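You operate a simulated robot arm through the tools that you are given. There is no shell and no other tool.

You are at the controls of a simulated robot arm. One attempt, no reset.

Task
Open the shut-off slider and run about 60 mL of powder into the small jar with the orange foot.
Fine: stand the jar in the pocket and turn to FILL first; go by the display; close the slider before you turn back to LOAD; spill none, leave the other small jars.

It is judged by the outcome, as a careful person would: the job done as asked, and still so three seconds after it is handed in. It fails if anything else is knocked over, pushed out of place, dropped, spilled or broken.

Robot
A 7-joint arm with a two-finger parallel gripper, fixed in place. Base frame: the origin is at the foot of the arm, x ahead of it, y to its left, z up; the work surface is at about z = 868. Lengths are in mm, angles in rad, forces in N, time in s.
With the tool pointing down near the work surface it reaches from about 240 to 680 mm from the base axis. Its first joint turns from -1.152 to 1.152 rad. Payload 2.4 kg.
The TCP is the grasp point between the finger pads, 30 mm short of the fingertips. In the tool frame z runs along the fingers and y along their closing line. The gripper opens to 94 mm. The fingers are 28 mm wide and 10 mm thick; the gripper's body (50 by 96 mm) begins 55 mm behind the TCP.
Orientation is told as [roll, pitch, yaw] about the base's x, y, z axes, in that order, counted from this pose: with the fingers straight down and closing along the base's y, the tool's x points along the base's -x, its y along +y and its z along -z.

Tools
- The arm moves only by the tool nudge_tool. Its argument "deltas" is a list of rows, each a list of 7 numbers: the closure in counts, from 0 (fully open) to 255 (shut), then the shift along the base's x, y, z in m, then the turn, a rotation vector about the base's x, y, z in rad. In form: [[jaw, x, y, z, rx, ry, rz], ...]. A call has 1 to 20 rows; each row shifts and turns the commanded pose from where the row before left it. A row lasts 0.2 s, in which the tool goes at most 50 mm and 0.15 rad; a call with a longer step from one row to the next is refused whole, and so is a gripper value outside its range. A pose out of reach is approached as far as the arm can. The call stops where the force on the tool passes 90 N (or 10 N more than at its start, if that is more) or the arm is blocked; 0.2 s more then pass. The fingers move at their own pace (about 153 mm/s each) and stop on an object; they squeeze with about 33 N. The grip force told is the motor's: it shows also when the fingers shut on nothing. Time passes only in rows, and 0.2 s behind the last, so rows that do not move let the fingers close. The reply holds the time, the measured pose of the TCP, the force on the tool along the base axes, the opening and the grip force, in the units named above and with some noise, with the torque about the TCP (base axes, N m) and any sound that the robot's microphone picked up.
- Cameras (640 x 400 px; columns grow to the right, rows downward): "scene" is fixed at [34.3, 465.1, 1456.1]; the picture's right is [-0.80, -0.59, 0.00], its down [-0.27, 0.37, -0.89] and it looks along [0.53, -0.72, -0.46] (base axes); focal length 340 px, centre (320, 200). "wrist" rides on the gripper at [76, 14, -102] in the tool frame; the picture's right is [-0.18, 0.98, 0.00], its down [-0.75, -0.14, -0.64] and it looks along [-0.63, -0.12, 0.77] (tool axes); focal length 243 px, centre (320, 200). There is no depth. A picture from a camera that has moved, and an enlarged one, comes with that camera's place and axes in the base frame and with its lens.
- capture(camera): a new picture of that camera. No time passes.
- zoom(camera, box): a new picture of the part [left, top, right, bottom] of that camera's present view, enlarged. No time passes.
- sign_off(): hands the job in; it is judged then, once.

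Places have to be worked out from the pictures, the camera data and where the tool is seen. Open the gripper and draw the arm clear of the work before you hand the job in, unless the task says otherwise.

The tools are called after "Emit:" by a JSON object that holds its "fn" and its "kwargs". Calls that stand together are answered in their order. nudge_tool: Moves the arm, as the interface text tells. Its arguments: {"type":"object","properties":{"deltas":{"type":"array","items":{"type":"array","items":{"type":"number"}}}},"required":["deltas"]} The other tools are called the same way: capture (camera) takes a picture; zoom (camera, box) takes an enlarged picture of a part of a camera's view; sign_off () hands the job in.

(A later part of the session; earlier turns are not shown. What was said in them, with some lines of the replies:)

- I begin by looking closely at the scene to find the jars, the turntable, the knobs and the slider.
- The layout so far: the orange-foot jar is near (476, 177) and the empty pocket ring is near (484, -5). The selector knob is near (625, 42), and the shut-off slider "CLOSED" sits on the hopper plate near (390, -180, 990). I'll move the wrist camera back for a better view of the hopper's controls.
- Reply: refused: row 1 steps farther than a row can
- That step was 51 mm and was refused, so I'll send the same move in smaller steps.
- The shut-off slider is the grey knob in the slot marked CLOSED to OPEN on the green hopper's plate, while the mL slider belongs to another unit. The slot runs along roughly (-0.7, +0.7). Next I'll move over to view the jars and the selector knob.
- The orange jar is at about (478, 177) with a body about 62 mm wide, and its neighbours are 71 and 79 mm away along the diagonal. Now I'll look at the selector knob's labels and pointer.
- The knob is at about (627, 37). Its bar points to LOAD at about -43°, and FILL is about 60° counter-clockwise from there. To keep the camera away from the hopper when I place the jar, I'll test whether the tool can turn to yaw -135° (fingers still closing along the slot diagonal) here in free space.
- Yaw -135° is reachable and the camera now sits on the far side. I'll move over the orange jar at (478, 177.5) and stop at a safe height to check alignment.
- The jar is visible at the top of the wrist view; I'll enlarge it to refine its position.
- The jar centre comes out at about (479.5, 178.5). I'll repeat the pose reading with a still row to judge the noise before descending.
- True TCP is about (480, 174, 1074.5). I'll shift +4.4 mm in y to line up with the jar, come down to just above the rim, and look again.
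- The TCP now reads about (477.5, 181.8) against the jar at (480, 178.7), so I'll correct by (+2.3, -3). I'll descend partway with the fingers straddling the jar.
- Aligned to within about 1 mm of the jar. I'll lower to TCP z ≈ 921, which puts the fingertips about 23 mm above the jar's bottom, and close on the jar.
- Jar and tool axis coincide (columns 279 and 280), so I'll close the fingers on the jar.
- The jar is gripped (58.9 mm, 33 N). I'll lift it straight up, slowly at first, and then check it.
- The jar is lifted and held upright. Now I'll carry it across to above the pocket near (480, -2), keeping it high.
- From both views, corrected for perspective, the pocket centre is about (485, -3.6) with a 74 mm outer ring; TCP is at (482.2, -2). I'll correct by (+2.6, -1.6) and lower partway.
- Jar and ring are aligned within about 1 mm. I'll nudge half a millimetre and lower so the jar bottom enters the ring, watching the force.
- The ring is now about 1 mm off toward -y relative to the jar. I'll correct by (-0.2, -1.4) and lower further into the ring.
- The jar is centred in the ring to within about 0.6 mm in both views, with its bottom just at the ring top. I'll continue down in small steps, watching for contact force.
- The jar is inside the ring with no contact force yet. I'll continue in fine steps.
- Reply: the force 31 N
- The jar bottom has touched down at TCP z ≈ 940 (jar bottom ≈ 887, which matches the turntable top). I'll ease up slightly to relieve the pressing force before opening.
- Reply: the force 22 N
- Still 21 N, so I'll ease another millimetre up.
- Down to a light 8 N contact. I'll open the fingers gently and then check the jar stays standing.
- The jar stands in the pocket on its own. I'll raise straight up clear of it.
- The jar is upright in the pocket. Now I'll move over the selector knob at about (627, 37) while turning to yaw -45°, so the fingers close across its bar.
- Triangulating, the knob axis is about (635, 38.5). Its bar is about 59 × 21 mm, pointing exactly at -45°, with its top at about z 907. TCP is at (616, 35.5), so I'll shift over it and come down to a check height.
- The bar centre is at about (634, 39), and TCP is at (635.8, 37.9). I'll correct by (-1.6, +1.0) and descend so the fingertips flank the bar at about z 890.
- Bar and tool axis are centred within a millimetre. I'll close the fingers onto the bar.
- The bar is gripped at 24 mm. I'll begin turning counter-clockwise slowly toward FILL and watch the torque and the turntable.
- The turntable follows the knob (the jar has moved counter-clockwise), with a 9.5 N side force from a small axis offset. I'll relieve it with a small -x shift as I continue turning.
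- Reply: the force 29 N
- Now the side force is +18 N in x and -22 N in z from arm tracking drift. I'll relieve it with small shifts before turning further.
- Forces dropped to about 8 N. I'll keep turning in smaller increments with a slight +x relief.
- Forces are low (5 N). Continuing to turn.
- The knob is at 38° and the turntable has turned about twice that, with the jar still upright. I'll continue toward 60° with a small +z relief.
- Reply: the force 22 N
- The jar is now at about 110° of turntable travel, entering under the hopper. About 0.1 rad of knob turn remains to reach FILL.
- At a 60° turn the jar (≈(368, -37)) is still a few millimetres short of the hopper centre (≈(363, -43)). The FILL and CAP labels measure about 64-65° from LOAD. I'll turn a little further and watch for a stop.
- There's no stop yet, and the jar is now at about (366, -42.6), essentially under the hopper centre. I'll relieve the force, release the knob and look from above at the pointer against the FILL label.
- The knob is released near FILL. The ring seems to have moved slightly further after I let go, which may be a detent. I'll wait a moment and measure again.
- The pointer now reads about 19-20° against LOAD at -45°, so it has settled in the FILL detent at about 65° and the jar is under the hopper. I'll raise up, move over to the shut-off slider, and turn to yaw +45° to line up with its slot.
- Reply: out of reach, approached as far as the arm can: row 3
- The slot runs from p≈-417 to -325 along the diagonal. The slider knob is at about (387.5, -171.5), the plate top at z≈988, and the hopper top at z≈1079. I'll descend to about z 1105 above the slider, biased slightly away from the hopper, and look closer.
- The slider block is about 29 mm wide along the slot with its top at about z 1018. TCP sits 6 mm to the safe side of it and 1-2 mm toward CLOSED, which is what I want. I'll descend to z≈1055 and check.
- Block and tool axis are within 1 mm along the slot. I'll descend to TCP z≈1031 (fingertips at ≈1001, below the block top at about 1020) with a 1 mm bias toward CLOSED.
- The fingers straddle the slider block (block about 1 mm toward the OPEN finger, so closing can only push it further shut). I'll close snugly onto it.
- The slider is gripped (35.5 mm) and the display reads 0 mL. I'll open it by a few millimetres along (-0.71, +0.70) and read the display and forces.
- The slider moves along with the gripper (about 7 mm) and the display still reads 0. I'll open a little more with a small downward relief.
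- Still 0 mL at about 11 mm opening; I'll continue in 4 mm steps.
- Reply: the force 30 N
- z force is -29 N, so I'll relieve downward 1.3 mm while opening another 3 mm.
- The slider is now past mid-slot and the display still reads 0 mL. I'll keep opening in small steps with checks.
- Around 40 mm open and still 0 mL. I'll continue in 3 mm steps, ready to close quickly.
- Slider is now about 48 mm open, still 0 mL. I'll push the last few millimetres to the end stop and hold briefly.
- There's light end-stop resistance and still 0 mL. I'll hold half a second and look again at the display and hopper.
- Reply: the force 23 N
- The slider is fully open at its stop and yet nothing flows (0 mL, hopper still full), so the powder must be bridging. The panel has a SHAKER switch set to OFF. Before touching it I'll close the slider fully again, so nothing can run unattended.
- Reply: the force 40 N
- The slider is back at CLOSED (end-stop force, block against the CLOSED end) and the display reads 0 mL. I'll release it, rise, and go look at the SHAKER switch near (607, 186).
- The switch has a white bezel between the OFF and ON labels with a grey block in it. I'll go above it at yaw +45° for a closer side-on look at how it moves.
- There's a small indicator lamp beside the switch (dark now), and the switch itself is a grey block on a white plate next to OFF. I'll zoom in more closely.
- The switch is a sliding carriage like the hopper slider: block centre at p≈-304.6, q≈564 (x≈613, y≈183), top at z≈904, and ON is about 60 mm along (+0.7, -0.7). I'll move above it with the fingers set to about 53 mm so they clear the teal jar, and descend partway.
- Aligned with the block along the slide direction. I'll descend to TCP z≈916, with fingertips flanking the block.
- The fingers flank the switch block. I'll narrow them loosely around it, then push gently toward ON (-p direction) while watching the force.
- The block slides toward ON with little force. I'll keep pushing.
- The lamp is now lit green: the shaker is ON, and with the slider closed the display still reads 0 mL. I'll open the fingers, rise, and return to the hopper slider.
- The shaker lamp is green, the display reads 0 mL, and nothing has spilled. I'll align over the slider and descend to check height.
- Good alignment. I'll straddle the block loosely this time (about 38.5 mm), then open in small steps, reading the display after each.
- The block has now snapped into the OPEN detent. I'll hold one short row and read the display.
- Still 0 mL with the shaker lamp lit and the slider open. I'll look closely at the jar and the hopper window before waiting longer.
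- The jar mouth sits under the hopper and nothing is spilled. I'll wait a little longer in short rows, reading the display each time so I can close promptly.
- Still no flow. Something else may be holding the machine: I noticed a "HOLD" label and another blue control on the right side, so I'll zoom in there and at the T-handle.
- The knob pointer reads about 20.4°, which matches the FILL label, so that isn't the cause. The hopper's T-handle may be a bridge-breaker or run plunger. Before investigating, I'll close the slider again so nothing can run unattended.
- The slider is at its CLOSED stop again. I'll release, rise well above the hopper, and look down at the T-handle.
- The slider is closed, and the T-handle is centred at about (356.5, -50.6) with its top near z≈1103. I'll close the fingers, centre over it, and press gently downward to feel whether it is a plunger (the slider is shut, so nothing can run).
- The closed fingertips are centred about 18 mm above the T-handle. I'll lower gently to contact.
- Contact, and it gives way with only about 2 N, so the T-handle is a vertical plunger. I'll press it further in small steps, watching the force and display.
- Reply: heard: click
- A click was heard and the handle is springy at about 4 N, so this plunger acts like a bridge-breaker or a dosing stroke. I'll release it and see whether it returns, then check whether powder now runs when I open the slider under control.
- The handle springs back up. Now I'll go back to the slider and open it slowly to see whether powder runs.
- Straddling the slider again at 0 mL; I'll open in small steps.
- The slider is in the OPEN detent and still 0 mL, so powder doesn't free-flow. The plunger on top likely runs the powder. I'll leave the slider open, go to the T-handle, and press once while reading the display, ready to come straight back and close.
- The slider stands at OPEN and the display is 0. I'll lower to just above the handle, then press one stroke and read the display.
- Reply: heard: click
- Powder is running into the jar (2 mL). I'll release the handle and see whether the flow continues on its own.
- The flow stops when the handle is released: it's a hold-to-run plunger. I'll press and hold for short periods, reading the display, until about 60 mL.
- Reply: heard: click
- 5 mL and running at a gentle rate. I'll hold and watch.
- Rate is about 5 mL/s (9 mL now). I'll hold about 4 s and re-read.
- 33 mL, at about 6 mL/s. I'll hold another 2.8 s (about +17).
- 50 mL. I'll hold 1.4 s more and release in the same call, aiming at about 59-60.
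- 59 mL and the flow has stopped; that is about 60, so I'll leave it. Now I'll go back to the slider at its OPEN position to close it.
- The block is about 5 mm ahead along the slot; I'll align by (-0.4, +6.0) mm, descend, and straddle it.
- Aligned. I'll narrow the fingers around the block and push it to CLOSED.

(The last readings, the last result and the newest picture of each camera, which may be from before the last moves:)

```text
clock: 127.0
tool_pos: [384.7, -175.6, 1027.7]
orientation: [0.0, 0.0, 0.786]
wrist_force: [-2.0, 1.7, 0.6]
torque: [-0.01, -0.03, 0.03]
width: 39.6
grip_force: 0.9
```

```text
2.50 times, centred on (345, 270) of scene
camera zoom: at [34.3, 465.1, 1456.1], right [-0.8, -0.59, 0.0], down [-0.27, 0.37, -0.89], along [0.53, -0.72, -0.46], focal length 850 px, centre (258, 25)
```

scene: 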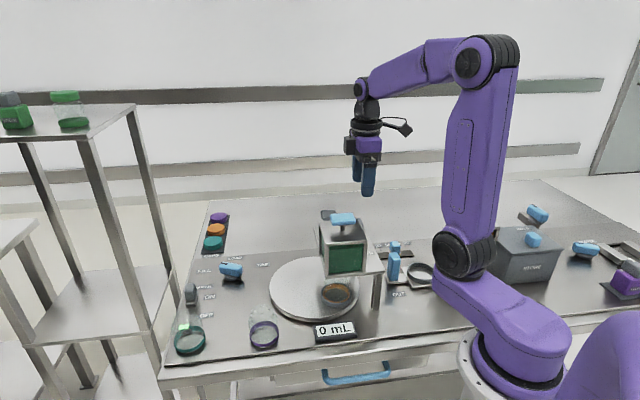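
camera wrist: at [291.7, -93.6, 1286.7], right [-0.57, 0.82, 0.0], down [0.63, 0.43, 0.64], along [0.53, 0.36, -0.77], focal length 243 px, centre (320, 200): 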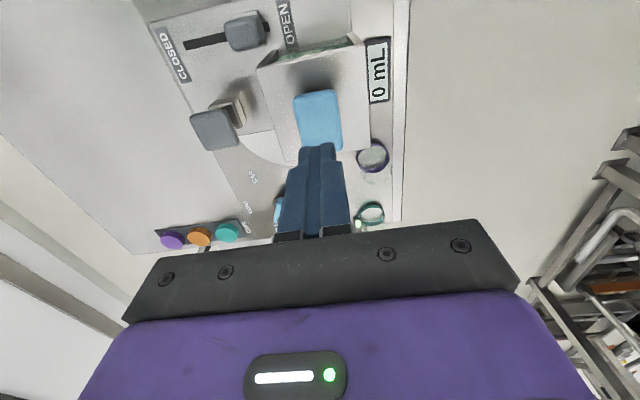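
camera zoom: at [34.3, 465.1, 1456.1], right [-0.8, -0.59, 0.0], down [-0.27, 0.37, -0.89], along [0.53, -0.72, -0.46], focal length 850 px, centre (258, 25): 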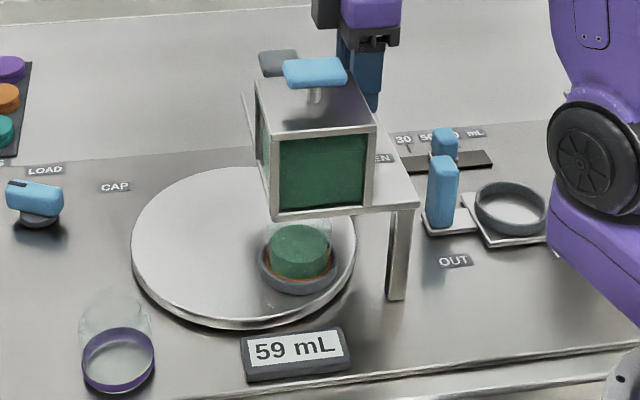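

The slider is back at CLOSED and the display holds at 59 mL. I'll give one last light push to confirm the stop, then release and rise.

Emit:
{"fn": "nudge_tool", "kwargs": {"deltas": [[150, 0.0009, -0.0009, 0, 0, 0, 0], [150, 0, 0, 0, 0, 0, 0]]}}

Emit:
{"fn": "nudge_tool", "kwargs": {"deltas": [[130, -0.0009, 0.0009, 0, 0, 0, 0], [90, 0, 0, 0, 0, 0, 0], [60, 0, 0, 0.02, 0, 0, 0], [60, 0, 0, 0.04, 0, 0, 0], [60, 0, 0, 0.045, 0, 0, 0], [60, 0, 0, 0.045, 0, 0, 0], [60, 0, 0, 0.03, 0, 0, 0], [60, 0, 0, 0, 0, 0, 0]]}}

Emit:
{"fn": "capture", "kwargs": {"camera": "wrist"}}

Emit:
{"fn": "zoom", "kwargs": {"camera": "scene", "box": [290, 190, 400, 350]}}

```text
clock: 127.6
tool_pos: [386.6, -177.0, 1028.2]
orientation: [0.002, 0.0, 0.785]
wrist_force: [-2.6, 4.9, 0.1]
torque: [0.0, 0.0, 0.03]
width: 41.9
grip_force: 3.2
```

```text
clock: 129.4
tool_pos: [382.6, -174.7, 1210.0]
orientation: [-0.001, 0.002, 0.785]
wrist_force: [0.6, 1.0, -0.2]
torque: [0.0, 0.0, -0.04]
width: 72.0
grip_force: 0.1
```

```text
taken
camera wrist: at [318.4, -219.9, 1312.7], right [-0.57, 0.82, 0.0], down [0.63, 0.43, 0.64], along [0.53, 0.36, -0.77], focal length 243 px, centre (320, 200)
```

wrist: 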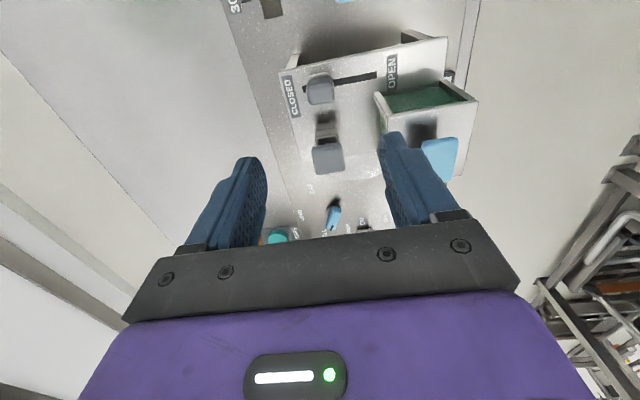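

```text
2.50 times, centred on (345, 270) of scene
camera zoom: at [34.3, 465.1, 1456.1], right [-0.8, -0.59, 0.0], down [-0.27, 0.37, -0.89], along [0.53, -0.72, -0.46], focal length 850 px, centre (258, 25)
```

zoom: 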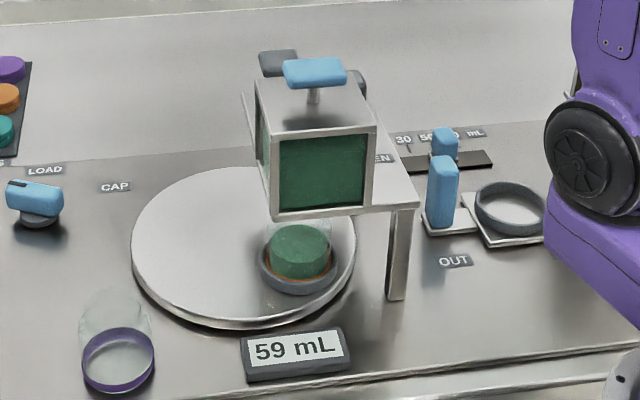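

Slider closed, 59 mL, no spill. Since the shaker wasn't needed, I'll put it back to OFF as I found it. I'll move over to the switch at its ON position, around (641, 145).

Emit:
{"fn": "nudge_tool", "kwargs": {"deltas": [[60, 0.03, 0.037, 0, 0, 0, 0], [60, 0.03, 0.037, 0, 0, 0, 0], [60, 0.03, 0.037, 0, 0, 0, 0], [60, 0.03, 0.037, 0, 0, 0, 0], [60, 0.028, 0.034, -0.02, 0, 0, 0], [60, 0.028, 0.034, -0.02, 0, 0, 0], [60, 0.028, 0.034, -0.02, 0, 0, 0], [60, 0.028, 0.034, -0.02, 0, 0, 0], [60, 0.026, 0.034, -0.02, 0, 0, 0], [60, 0, 0, -0.03, 0, 0, 0], [60, 0, 0, 0, 0, 0, 0], [60, 0, 0, 0, 0, 0, 0]]}}

Emit:
{"fn": "capture", "kwargs": {"camera": "wrist"}}

Emit:
{"fn": "zoom", "kwargs": {"camera": "wrist", "box": [220, 20, 420, 180]}}

```text
clock: 132.0
tool_pos: [645.7, 143.4, 1079.1]
orientation: [-0.001, 0.001, 0.784]
wrist_force: [0.0, -0.4, -0.2]
torque: [0.05, -0.01, 0.0]
width: 72.0
grip_force: 0.0
```

```text
taken
camera wrist: at [581.8, 100.2, 1182.3], right [-0.56, 0.83, 0.0], down [0.63, 0.43, 0.64], along [0.53, 0.36, -0.77], focal length 243 px, centre (320, 200)
```

wrist: 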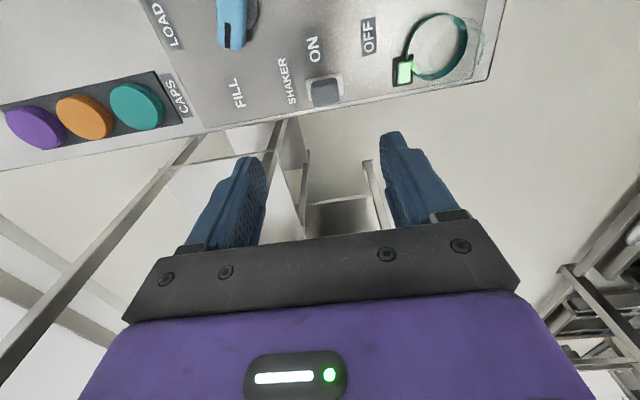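

```text
2.50 times, centred on (320, 100) of wrist
camera zoom: at [581.8, 100.2, 1182.3], right [-0.56, 0.83, 0.0], down [0.63, 0.43, 0.64], along [0.53, 0.36, -0.77], focal length 606 px, centre (320, 450)
```

zoom: 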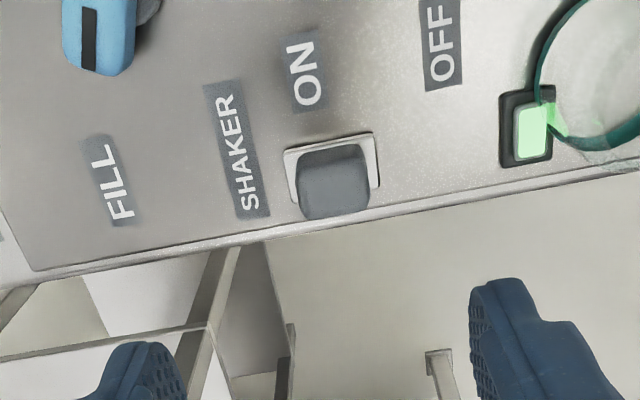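

The block at ON is about 5 mm toward +p from the tool. I'll align, narrow to about 53 mm and descend to it.

Emit:
{"fn": "nudge_tool", "kwargs": {"deltas": [[110, -0.0038, 0.0038, -0.03, 0, 0, 0], [110, 0, 0, -0.04, 0, 0, 0], [110, 0, 0, -0.035, 0, 0, 0], [110, 0, 0, 0, 0, 0, 0]]}}

Emit:
{"fn": "zoom", "kwargs": {"camera": "wrist", "box": [220, 60, 420, 220]}}

```text
clock: 133.0
tool_pos: [639.9, 146.0, 974.9]
orientation: [-0.001, 0.001, 0.785]
wrist_force: [-0.8, -0.5, 0.4]
torque: [-0.01, -0.01, 0.02]
width: 53.3
grip_force: 0.0
```

```text
2.50 times, centred on (320, 140) of wrist
camera zoom: at [575.6, 101.5, 1077.8], right [-0.57, 0.82, 0.0], down [0.63, 0.43, 0.64], along [0.53, 0.36, -0.77], focal length 606 px, centre (320, 350)
```

zoom: 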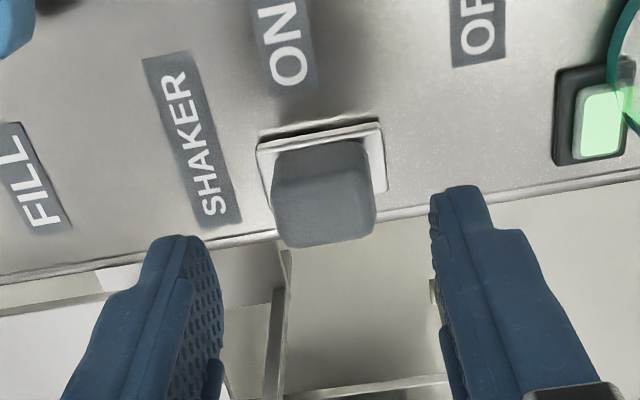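

Emit:
{"fn": "nudge_tool", "kwargs": {"deltas": [[110, 0.0015, 0.0015, -0.02, 0, 0, 0], [110, 0, 0, -0.022, 0, 0, 0], [110, 0, 0, -0.016, 0, 0, 0], [140, 0, 0, 0, 0, 0, 0], [150, 0, 0, 0, 0, 0, 0]]}}

Emit:
{"fn": "zoom", "kwargs": {"camera": "wrist", "box": [220, 80, 420, 240]}}

```text
clock: 134.2
tool_pos: [641.9, 146.8, 915.7]
orientation: [-0.001, 0.001, 0.786]
wrist_force: [0.1, -0.2, -0.3]
torque: [0.01, -0.04, 0.01]
width: 38.7
grip_force: 0.0
```

```text
2.50 times, centred on (320, 160) of wrist
camera zoom: at [578.1, 103.0, 1018.8], right [-0.57, 0.82, 0.0], down [0.63, 0.43, 0.64], along [0.53, 0.36, -0.77], focal length 606 px, centre (320, 300)
```

zoom: 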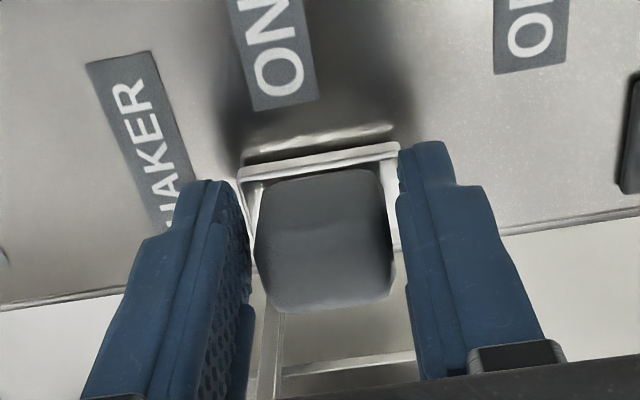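

Straddling it loosely. I'll push it back toward OFF (+p), watching for the teal jar clearance.

Emit:
{"fn": "nudge_tool", "kwargs": {"deltas": [[150, -0.004, 0.004, 0, 0, 0, 0], [150, -0.004, 0.004, 0, 0, 0, 0], [150, -0.004, 0.004, 0, 0, 0, 0], [150, -0.004, 0.004, 0, 0, 0, 0], [150, -0.004, 0.004, 0, 0, 0, 0], [150, -0.004, 0.004, 0, 0, 0, 0], [150, -0.004, 0.004, 0, 0, 0, 0], [150, 0, 0, 0, 0, 0, 0]]}}

Emit:
{"fn": "capture", "kwargs": {"camera": "wrist"}}

```text
clock: 136.0
tool_pos: [612.5, 176.0, 915.5]
orientation: [-0.001, 0.0, 0.786]
wrist_force: [0.7, -0.1, -0.2]
torque: [0.01, 0.01, 0.0]
width: 39.0
grip_force: 0.3
```

```text
taken
camera wrist: at [548.5, 132.1, 1019.1], right [-0.57, 0.82, 0.0], down [0.63, 0.43, 0.64], along [0.53, 0.36, -0.77], focal length 243 px, centre (320, 200)
```

wrist: 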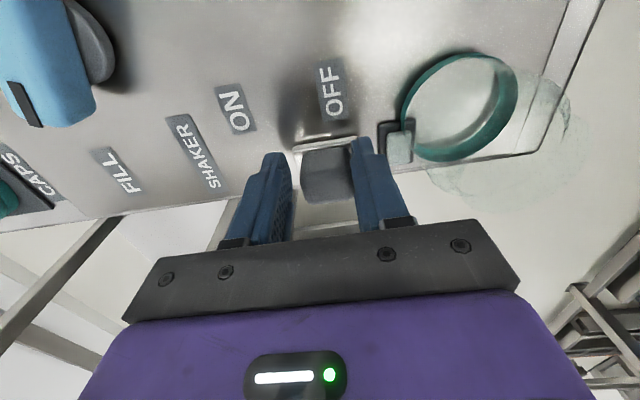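

The lamp is off and the block has snapped to OFF. I'll open slightly and rise straight up.

Emit:
{"fn": "nudge_tool", "kwargs": {"deltas": [[135, 0, 0, 0, 0, 0, 0], [120, 0, 0, 0, 0, 0, 0], [115, 0, 0, 0.02, 0, 0, 0], [110, 0, 0, 0.04, 0, 0, 0], [60, 0, 0, 0.045, 0, 0, 0], [60, 0, 0, 0.045, 0, 0, 0], [60, 0, 0, 0, 0, 0, 0]]}}

Emit:
{"fn": "zoom", "kwargs": {"camera": "scene", "box": [150, 250, 350, 360]}}

Emit:
{"fn": "capture", "kwargs": {"camera": "wrist"}}

```text
clock: 137.6
tool_pos: [612.0, 173.9, 1064.1]
orientation: [-0.003, -0.001, 0.786]
wrist_force: [-1.2, 0.5, 0.3]
torque: [-0.01, -0.02, -0.01]
width: 72.1
grip_force: 0.0
```

```text
3.20 times, centred on (250, 305) of scene
camera zoom: at [34.3, 465.1, 1456.1], right [-0.8, -0.59, 0.0], down [-0.27, 0.37, -0.89], along [0.53, -0.72, -0.46], focal length 1089 px, centre (544, -136)
```

zoom: 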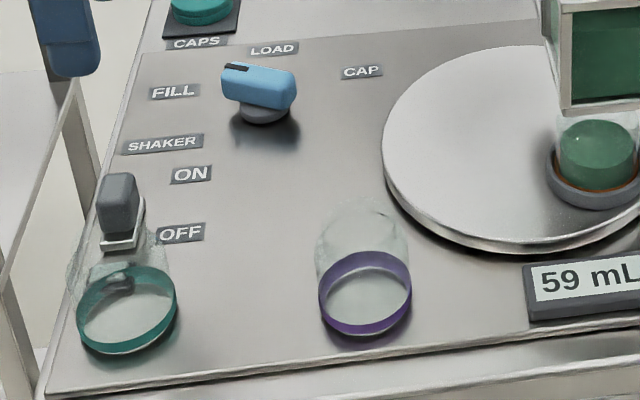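

```text
taken
camera wrist: at [549.0, 130.7, 1168.3], right [-0.56, 0.83, 0.0], down [0.63, 0.43, 0.64], along [0.53, 0.36, -0.77], focal length 243 px, centre (320, 200)
```

wrist: 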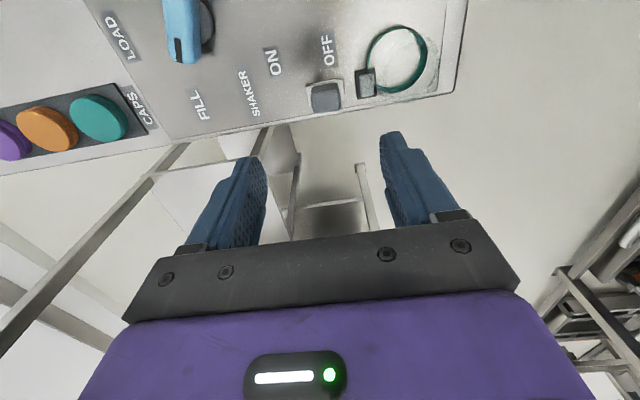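

The shaker is restored to OFF. Now I'll go over the knob with yaw matched to its bar (about 20°), ready to turn back to LOAD.

Emit:
{"fn": "nudge_tool", "kwargs": {"deltas": [[60, 0.0054, -0.0343, 0, 0, 0, -0.109], [60, 0.0054, -0.0343, 0, 0, 0, -0.109], [60, 0.0054, -0.0343, 0, 0, 0, -0.109], [60, 0.0052, -0.0341, 0, 0, 0, -0.109], [60, 0, 0, -0.03, 0, 0, 0], [60, 0, 0, -0.03, 0, 0, 0], [60, 0, 0, 0, 0, 0, 0]]}}

Emit:
{"fn": "zoom", "kwargs": {"camera": "wrist", "box": [200, 40, 440, 220]}}

```text
clock: 139.2
tool_pos: [635.5, 33.7, 1003.8]
orientation: [0.0, 0.001, 0.35]
wrist_force: [-0.3, 0.1, -0.3]
torque: [-0.04, -0.04, 0.02]
width: 71.9
grip_force: 0.1
```

```text
2.22 times, centred on (320, 130) of wrist
camera zoom: at [558.8, 21.0, 1107.6], right [-0.16, 0.99, 0.0], down [0.76, 0.13, 0.64], along [0.63, 0.1, -0.77], focal length 539 px, centre (320, 356)
```

zoom: 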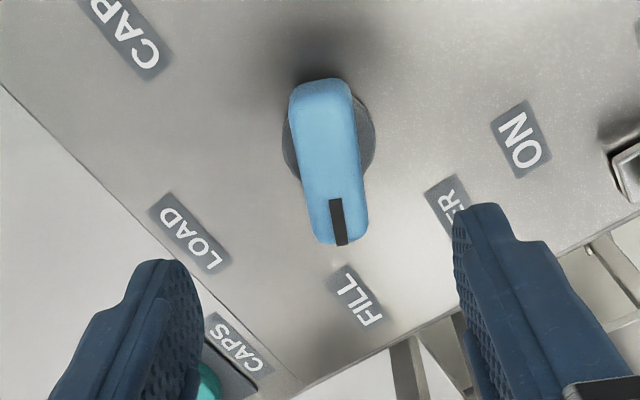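

The knob axis comes out at (633.6, 37.7) and the bar lies along the tool. I'll shift 4 mm, descend and check.

Emit:
{"fn": "nudge_tool", "kwargs": {"deltas": [[60, -0.0014, 0.0039, -0.02, 0, 0, 0], [60, 0, 0, -0.03, 0, 0, 0], [60, 0, 0, -0.025, 0, 0, 0], [60, 0, 0, -0.01, 0, 0, 0], [60, 0, 0, 0, 0, 0, 0]]}}

Emit:
{"fn": "zoom", "kwargs": {"camera": "wrist", "box": [200, 60, 440, 240]}}

```text
clock: 140.4
tool_pos: [633.1, 41.2, 920.5]
orientation: [0.0, 0.001, 0.349]
wrist_force: [0.2, -0.3, -0.6]
torque: [0.01, 0.01, 0.02]
width: 71.8
grip_force: 0.1
```

```text
2.22 times, centred on (320, 150) of wrist
camera zoom: at [556.6, 28.0, 1023.9], right [-0.16, 0.99, 0.0], down [0.76, 0.13, 0.64], along [0.63, 0.1, -0.77], focal length 539 px, centre (320, 311)
```

zoom: 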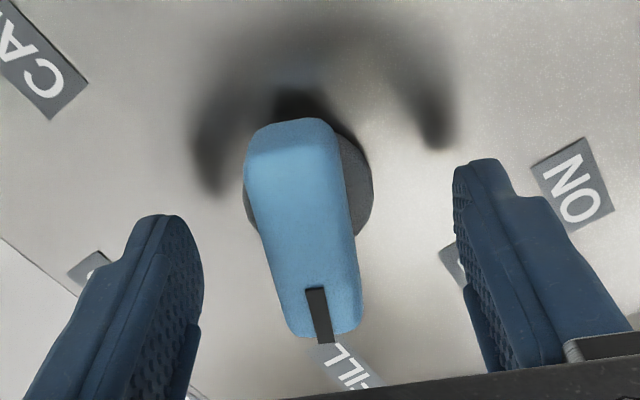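

The tool overshot by about 3.5 mm across the bar; I'll correct that before closing.

Emit:
{"fn": "nudge_tool", "kwargs": {"deltas": [[60, 0.0011, -0.0032, 0, 0, 0, 0], [60, 0, 0, 0, 0, 0, 0], [60, 0, 0, 0, 0, 0, 0]]}}

Emit:
{"fn": "zoom", "kwargs": {"camera": "wrist", "box": [200, 60, 440, 240]}}

```text
clock: 141.2
tool_pos: [634.3, 36.9, 922.2]
orientation: [0.001, -0.001, 0.349]
wrist_force: [-0.9, -0.2, -0.1]
torque: [-0.02, -0.01, -0.03]
width: 71.7
grip_force: 0.0
```

```text
2.22 times, centred on (320, 150) of wrist
camera zoom: at [557.6, 24.7, 1024.4], right [-0.16, 0.99, 0.0], down [0.76, 0.13, 0.64], along [0.63, 0.1, -0.77], focal length 539 px, centre (320, 311)
```

zoom: 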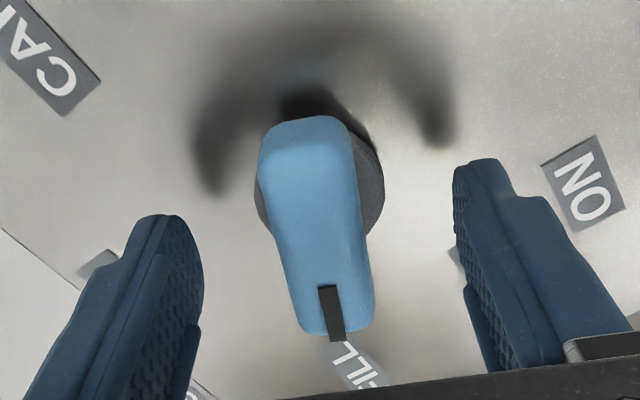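

Aligned. I'll close loosely around the bar (about 25 mm) so it turns without side load.

Emit:
{"fn": "nudge_tool", "kwargs": {"deltas": [[120, 0, 0, -0.002, 0, 0, 0], [165, 0, 0, 0, 0, 0, 0], [180, 0, 0, 0, 0, 0, 0], [187, 0, 0, 0, 0, 0, 0], [187, 0, 0, 0, 0, 0, 0]]}}

Emit:
{"fn": "zoom", "kwargs": {"camera": "wrist", "box": [200, 60, 440, 240]}}

Emit:
{"fn": "zoom", "kwargs": {"camera": "scene", "box": [180, 200, 380, 350]}}

```text
clock: 142.4
tool_pos: [634.2, 38.7, 920.7]
orientation: [0.001, 0.0, 0.35]
wrist_force: [0.8, -1.4, 0.0]
torque: [-0.03, -0.02, 0.01]
width: 25.9
grip_force: 0.4
```

```text
2.22 times, centred on (320, 150) of wrist
camera zoom: at [557.8, 25.6, 1023.0], right [-0.16, 0.99, 0.0], down [0.76, 0.13, 0.64], along [0.63, 0.1, -0.77], focal length 539 px, centre (320, 311)
```

zoom: 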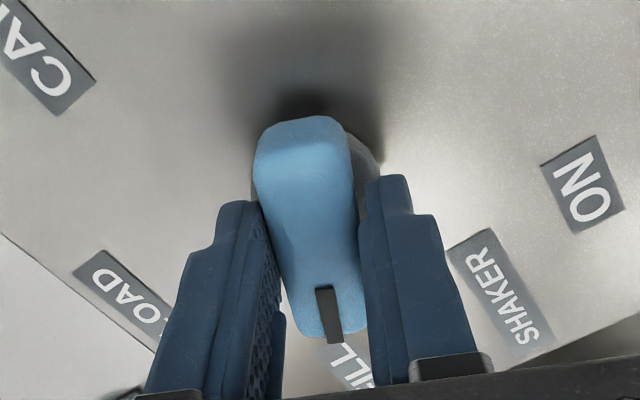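

```text
2.67 times, centred on (280, 275) of scene
camera zoom: at [34.3, 465.1, 1456.1], right [-0.8, -0.59, 0.0], down [-0.27, 0.37, -0.89], along [0.53, -0.72, -0.46], focal length 907 px, centre (427, 0)
```

zoom: 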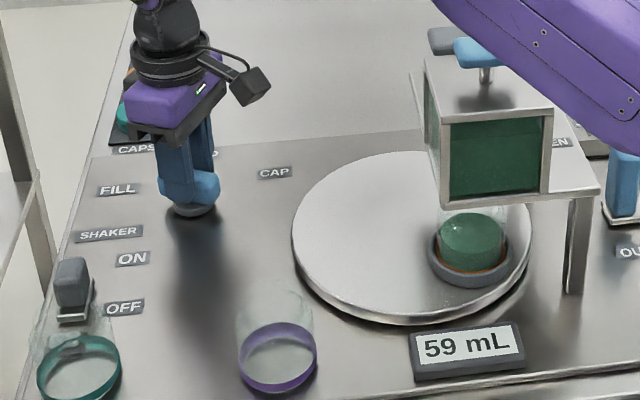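

The slider is closed, the shaker is off, and the display reads 59 mL. Now I'll turn the knob clockwise toward LOAD, gently.

Emit:
{"fn": "nudge_tool", "kwargs": {"deltas": [[187, 0, 0, 0, 0, 0, -0.04], [187, 0, 0, 0, 0, 0, -0.05], [187, 0, 0, 0, 0, 0, -0.05], [187, 0, 0, 0, 0, 0, -0.05], [187, 0, 0, 0, 0, 0, 0]]}}

Emit:
{"fn": "zoom", "kwargs": {"camera": "scene", "box": [180, 200, 380, 350]}}

```text
clock: 143.6
tool_pos: [633.0, 37.2, 919.3]
orientation: [-0.001, 0.001, 0.157]
wrist_force: [-1.6, -4.3, -0.1]
torque: [-0.04, 0.08, -0.1]
width: 27.6
grip_force: 2.3
```

```text
2.67 times, centred on (280, 275) of scene
camera zoom: at [34.3, 465.0, 1456.1], right [-0.8, -0.59, 0.0], down [-0.27, 0.37, -0.89], along [0.53, -0.72, -0.46], focal length 907 px, centre (427, 0)
```

zoom: 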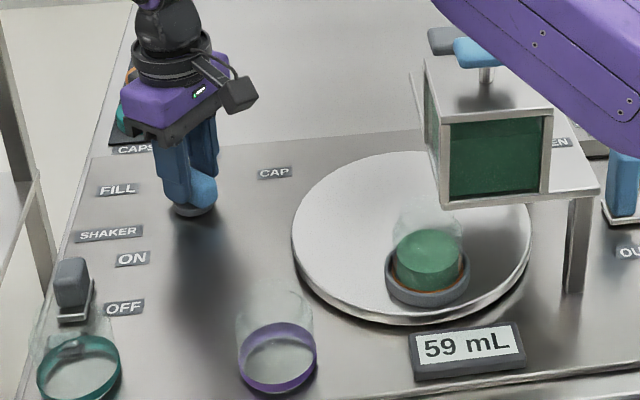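

Turning smoothly with low force, and the jar rides along upright. Continuing.

Emit:
{"fn": "nudge_tool", "kwargs": {"deltas": [[187, 0, -0.0003, 0, 0, 0, -0.05], [187, 0, 0, 0, 0, 0, -0.05], [187, 0, 0, 0, 0, 0, -0.05], [187, 0, 0, 0, 0, 0, -0.05], [187, 0, 0, 0, 0, 0, -0.05], [187, 0, 0, 0, 0, 0, 0]]}}

Emit:
{"fn": "zoom", "kwargs": {"camera": "scene", "box": [180, 200, 380, 350]}}

```text
clock: 145.0
tool_pos: [633.8, 38.5, 920.0]
orientation: [0.001, 0.001, -0.091]
wrist_force: [-1.3, -1.3, -0.9]
torque: [-0.01, 0.01, 0.03]
width: 26.2
grip_force: 1.0
```

```text
2.67 times, centred on (280, 275) of scene
camera zoom: at [34.3, 465.1, 1456.1], right [-0.8, -0.59, 0.0], down [-0.27, 0.37, -0.89], along [0.53, -0.72, -0.46], focal length 907 px, centre (427, 0)
```

zoom: 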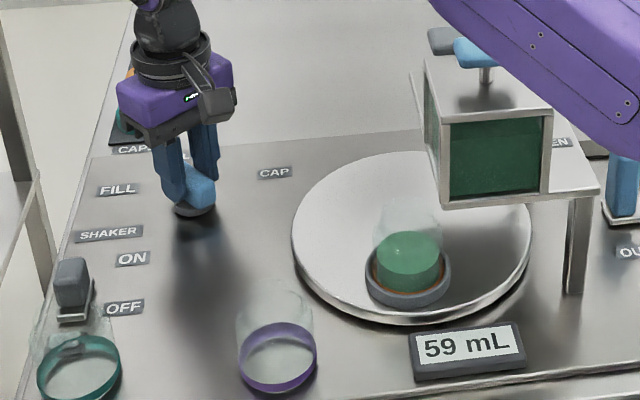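

Emit:
{"fn": "zoom", "kwargs": {"camera": "wrist", "box": [200, 60, 440, 240]}}

```text
2.22 times, centred on (320, 150) of wrist
camera zoom: at [559.2, 59.4, 1022.4], right [0.27, 0.96, 0.0], down [0.74, -0.21, 0.64], along [0.62, -0.17, -0.77], focal length 539 px, centre (320, 311)
```

zoom: 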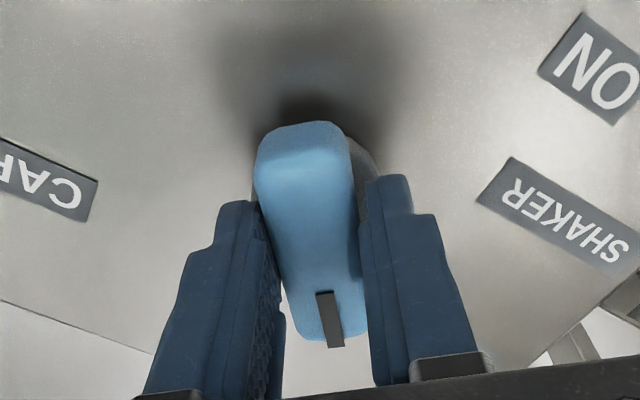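

The bar sits properly between the fingers, with the knob now about 40° from LOAD. Continuing.

Emit:
{"fn": "nudge_tool", "kwargs": {"deltas": [[187, 0, 0, 0, 0, 0, -0.05], [187, 0, 0, 0, 0, 0, -0.05], [187, 0, 0, 0, 0, 0, -0.05], [187, 0, 0, 0, 0, 0, -0.05], [187, 0, 0, 0, 0, 0, -0.05], [187, 0, 0, 0, 0, 0, -0.05], [187, 0, 0, 0, 0, 0, 0]]}}

Emit:
{"fn": "zoom", "kwargs": {"camera": "scene", "box": [180, 200, 380, 350]}}

Emit:
{"fn": "zoom", "kwargs": {"camera": "wrist", "box": [200, 60, 440, 240]}}

```text
clock: 146.6
tool_pos: [633.9, 39.0, 918.4]
orientation: [0.001, 0.0, -0.39]
wrist_force: [-0.9, -1.9, 0.4]
torque: [-0.02, 0.03, -0.07]
width: 26.3
grip_force: 0.8
```

```text
2.67 times, centred on (280, 275) of scene
camera zoom: at [34.3, 465.0, 1456.1], right [-0.8, -0.59, 0.0], down [-0.27, 0.37, -0.89], along [0.53, -0.72, -0.46], focal length 907 px, centre (427, 0)
```

zoom: 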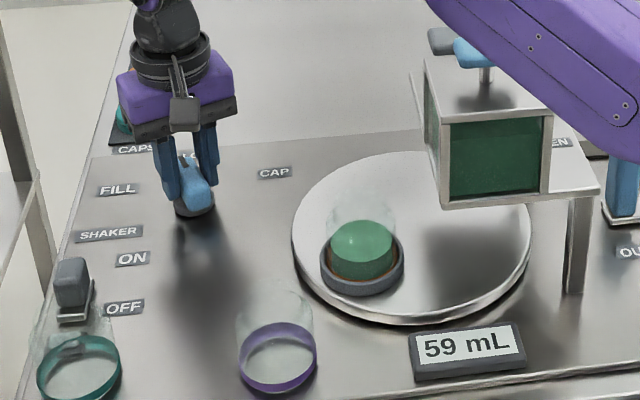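

```text
2.22 times, centred on (320, 150) of wrist
camera zoom: at [569.0, 80.7, 1022.2], right [0.54, 0.84, 0.0], down [0.64, -0.42, 0.64], along [0.54, -0.35, -0.77], focal length 539 px, centre (320, 311)
```

zoom: 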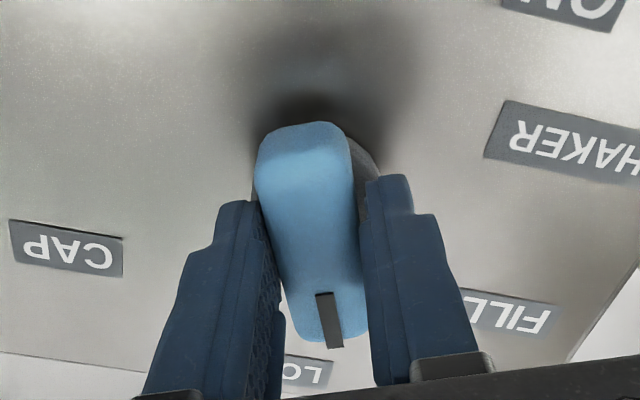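

Emit:
{"fn": "nudge_tool", "kwargs": {"deltas": [[187, 0, 0, 0, 0, 0, -0.05], [187, 0, 0, 0, 0, 0, -0.05], [187, 0, 0, 0, 0, 0, -0.05], [187, 0, 0, 0, 0, 0, -0.05], [187, 0, 0, 0, 0, 0, -0.05], [187, 0, 0, 0, 0, 0, -0.05], [187, 0, 0, 0, 0, 0, -0.03], [187, 0, 0, 0, 0, 0, 0]]}}

Emit:
{"fn": "zoom", "kwargs": {"camera": "scene", "box": [180, 200, 380, 350]}}

Emit:
{"fn": "zoom", "kwargs": {"camera": "wrist", "box": [200, 60, 440, 240]}}

```text
clock: 148.4
tool_pos: [634.0, 38.7, 918.4]
orientation: [-0.001, 0.001, -0.72]
wrist_force: [0.3, -0.9, 0.4]
torque: [0.02, 0.0, 0.0]
width: 25.1
grip_force: 0.0
```

```text
2.67 times, centred on (280, 275) of scene
camera zoom: at [34.3, 465.1, 1456.1], right [-0.8, -0.59, 0.0], down [-0.27, 0.37, -0.89], along [0.53, -0.72, -0.46], focal length 907 px, centre (427, 0)
```

zoom: 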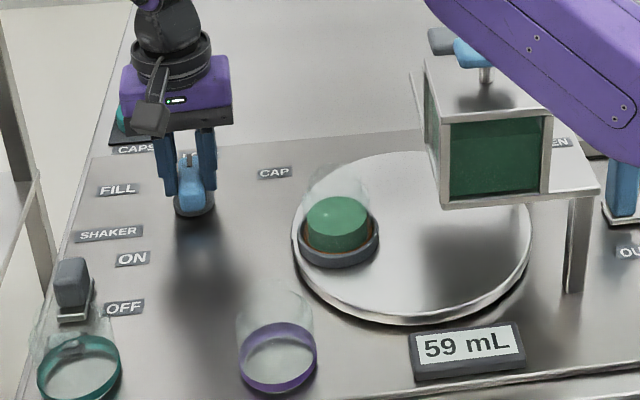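

```text
2.22 times, centred on (320, 150) of wrist
camera zoom: at [585.5, 99.1, 1022.4], right [0.79, 0.62, 0.0], down [0.47, -0.6, 0.64], along [0.4, -0.5, -0.77], focal length 539 px, centre (320, 311)
```

zoom: 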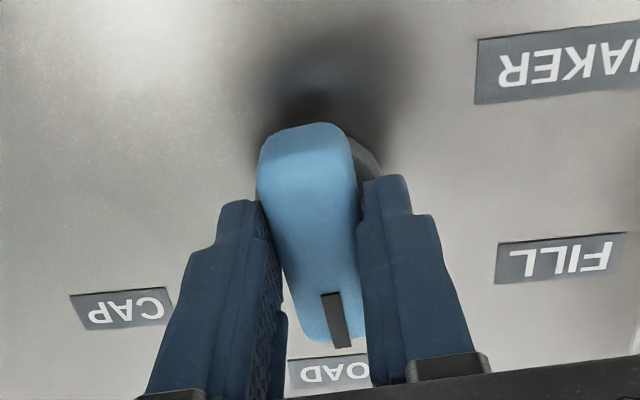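

Almost there: about 4° remain. I'll finish the turn and let it snap into LOAD.

Emit:
{"fn": "nudge_tool", "kwargs": {"deltas": [[187, 0, 0, 0, 0, 0, -0.03], [187, 0, 0, 0, 0, 0, -0.03], [187, 0, 0, 0, 0, 0, 0]]}}

Emit:
{"fn": "zoom", "kwargs": {"camera": "scene", "box": [180, 200, 380, 350]}}

Emit:
{"fn": "zoom", "kwargs": {"camera": "wrist", "box": [200, 60, 440, 240]}}

```text
clock: 149.2
tool_pos: [633.2, 39.1, 918.3]
orientation: [0.0, 0.001, -0.78]
wrist_force: [-0.1, 0.1, -0.1]
torque: [-0.02, 0.01, 0.04]
width: 24.9
grip_force: 0.0
```

```text
2.67 times, centred on (280, 275) of scene
camera zoom: at [34.3, 465.1, 1456.1], right [-0.8, -0.59, 0.0], down [-0.27, 0.37, -0.89], along [0.53, -0.72, -0.46], focal length 907 px, centre (427, 0)
```

zoom: 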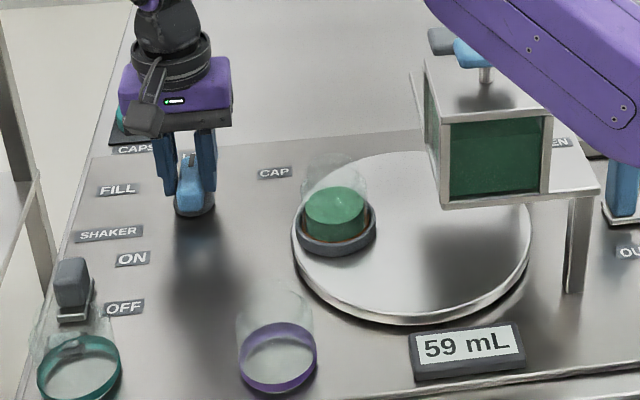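

```text
2.22 times, centred on (320, 150) of wrist
camera zoom: at [589.0, 102.3, 1022.1], right [0.82, 0.57, 0.0], down [0.44, -0.63, 0.64], along [0.37, -0.53, -0.77], focal length 539 px, centre (320, 311)
```

zoom: 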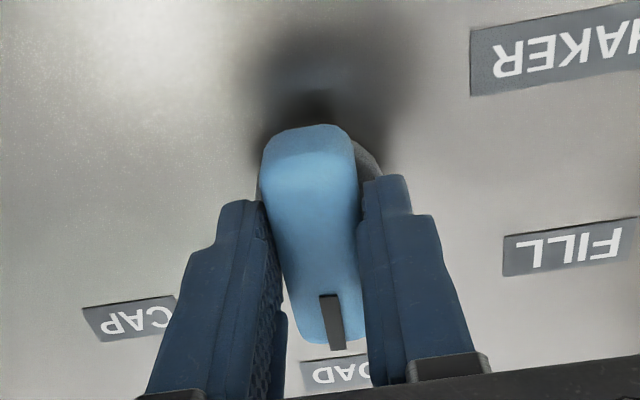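

The turntable matches its original LOAD position in the view and there is no force on the tool. I'll open, rise clear, and verify the pointer.

Emit:
{"fn": "nudge_tool", "kwargs": {"deltas": [[165, 0, 0, 0, 0, 0, 0], [130, 0, 0, 0, 0, 0, 0], [80, 0, 0, 0, 0, 0, 0], [60, 0, 0, 0.015, 0, 0, 0], [60, 0, 0, 0.035, 0, 0, 0], [60, 0, 0, 0.045, 0, 0, 0], [60, 0, 0, 0.045, 0, 0, 0], [60, -0.02, 0, 0.03, 0, 0, 0], [60, 0, 0, 0, 0, 0, 0]]}}

Emit:
{"fn": "zoom", "kwargs": {"camera": "wrist", "box": [220, 10, 440, 180]}}

Emit:
{"fn": "zoom", "kwargs": {"camera": "scene", "box": [180, 200, 380, 350]}}

```text
clock: 151.2
tool_pos: [615.1, 37.5, 1089.4]
orientation: [0.0, 0.002, -0.778]
wrist_force: [-0.2, -0.4, 0.0]
torque: [0.0, -0.01, 0.0]
width: 72.2
grip_force: 0.1
```

```text
2.35 times, centred on (330, 95) of wrist
camera zoom: at [570.6, 101.8, 1192.9], right [0.82, 0.57, 0.0], down [0.44, -0.63, 0.64], along [0.37, -0.53, -0.77], focal length 571 px, centre (296, 447)
```

zoom: 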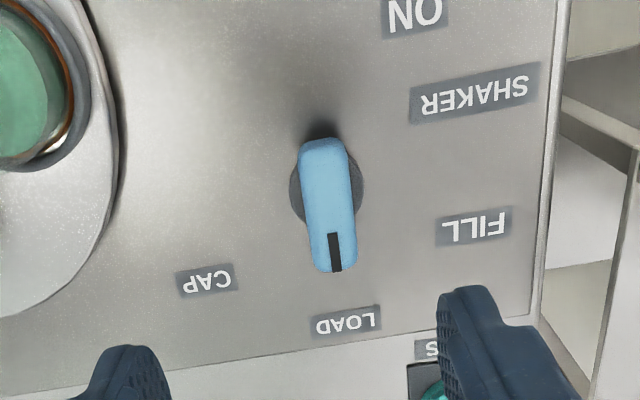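

```text
2.67 times, centred on (280, 275) of scene
camera zoom: at [34.3, 465.1, 1456.1], right [-0.8, -0.59, 0.0], down [-0.27, 0.37, -0.89], along [0.53, -0.72, -0.46], focal length 907 px, centre (427, 0)
```

zoom: 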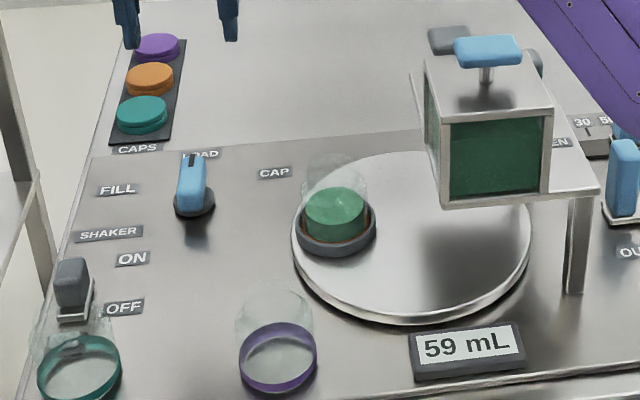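

The pointer is back at LOAD. I'll compare the pocket with its original LOAD picture using the same view as before, and check the wider scene.

Emit:
{"fn": "zoom", "kwargs": {"camera": "scene", "box": [180, 190, 360, 350]}}

Emit:
{"fn": "capture", "kwargs": {"camera": "scene"}}

```text
2.50 times, centred on (270, 270) of scene
camera zoom: at [34.3, 465.1, 1456.1], right [-0.8, -0.59, 0.0], down [-0.27, 0.37, -0.89], along [0.53, -0.72, -0.46], focal length 850 px, centre (445, 25)
```

zoom: 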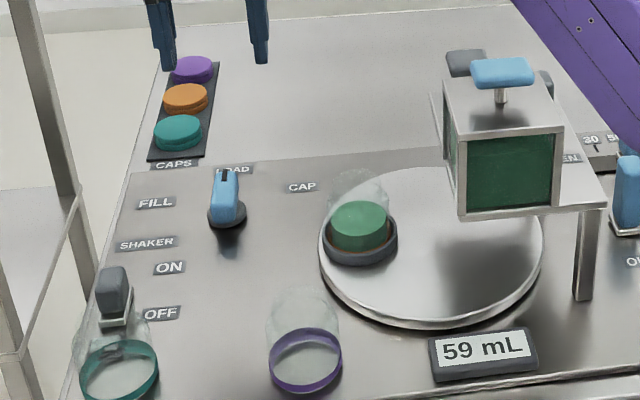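

```text
taken
```

scene: 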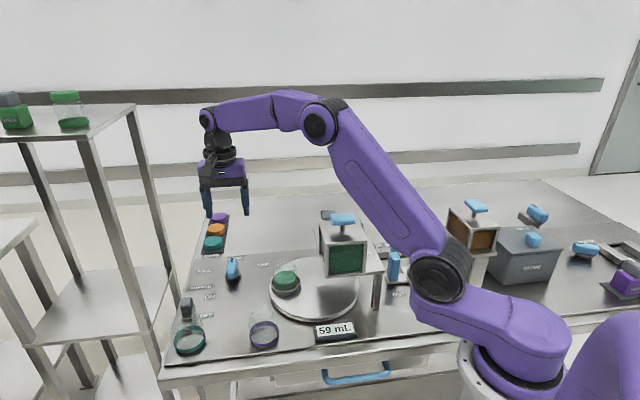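

Pocket, jar and knob match the original LOAD view exactly, with 59 mL in the jar, all other jars in place and no spill. I'll open the gripper fully and draw the arm up and clear, back to about its starting pose.

Emit:
{"fn": "nudge_tool", "kwargs": {"deltas": [[0, -0.02, -0.005, 0.035, 0, 0, 0.11], [0, -0.03, -0.01, 0.035, 0, 0, 0.11], [0, -0.03, -0.015, 0.03, 0, 0, 0.11], [0, -0.03, -0.015, 0.03, 0, 0, 0.11], [0, -0.03, -0.015, 0.02, 0, 0, 0.11], [0, -0.03, -0.015, 0.015, 0, 0, 0.11], [0, -0.015, -0.01, 0.01, 0, 0, 0.118], [0, 0, 0, 0, 0, 0, 0], [0, 0, 0, 0, 0, 0, 0]]}}

Emit:
{"fn": "capture", "kwargs": {"camera": "wrist"}}

Emit:
{"fn": "capture", "kwargs": {"camera": "scene"}}

```text
clock: 153.2
tool_pos: [431.2, -44.1, 1261.4]
orientation: [0.0, 0.002, 0.0]
wrist_force: [-0.1, 0.2, 0.5]
torque: [-0.04, -0.02, 0.0]
width: 93.7
grip_force: 0.1
```

```text
taken
camera wrist: at [354.5, -30.6, 1364.7], right [0.18, 0.98, 0.0], down [0.75, -0.14, 0.64], along [0.63, -0.12, -0.77], focal length 243 px, centre (320, 200)
```

wrist: 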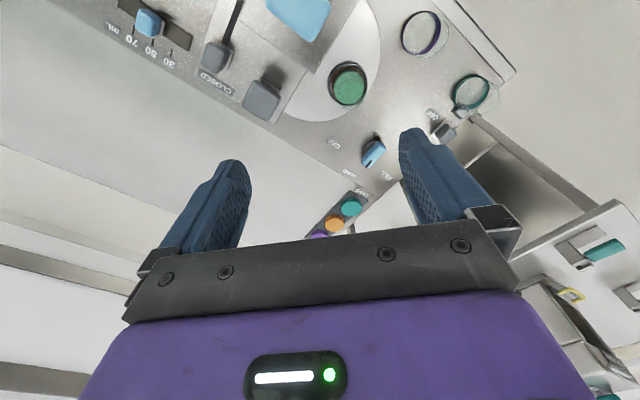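

```text
taken
```

scene: 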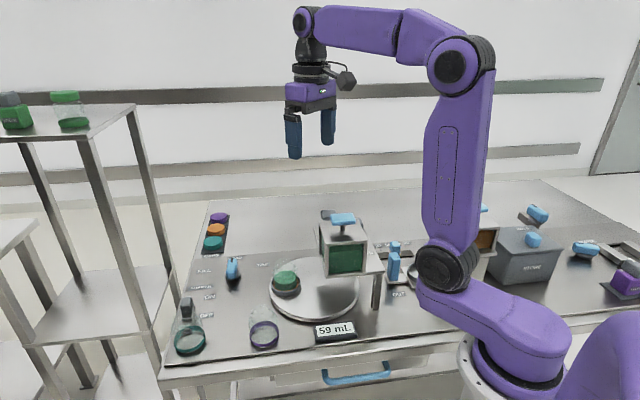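

The arm is back at its starting pose with the gripper open, and the slider is at CLOSED. The selector is at LOAD and the shaker is OFF. The filled orange-foot jar stands in the pocket at 59 mL, with the other jars undisturbed and nothing spilled. I'm handing the job in.

Emit:
{"fn": "sign_off", "kwargs": {}}

```text
The job is handed in.
```

The orange-foot jar is filled to 59 mL on the display and stands in the pocket, with the selector back at LOAD. The shut-off slider was closed before I turned back, I saw no spilled powder, and the other small jars are where they were.

Opening the slider alone gave no flow. Powder only runs while the blue T-handle on top of the hopper is held down, so I used that and released it at 59 mL.

While looking for the cause I also switched the shaker ON, which didn't start the flow on its own. I pressed the T-handle once with the slider closed as a test, and opened and closed the slider a few extra times. The shaker is back at OFF, and the arm is drawn clear with the gripper open.
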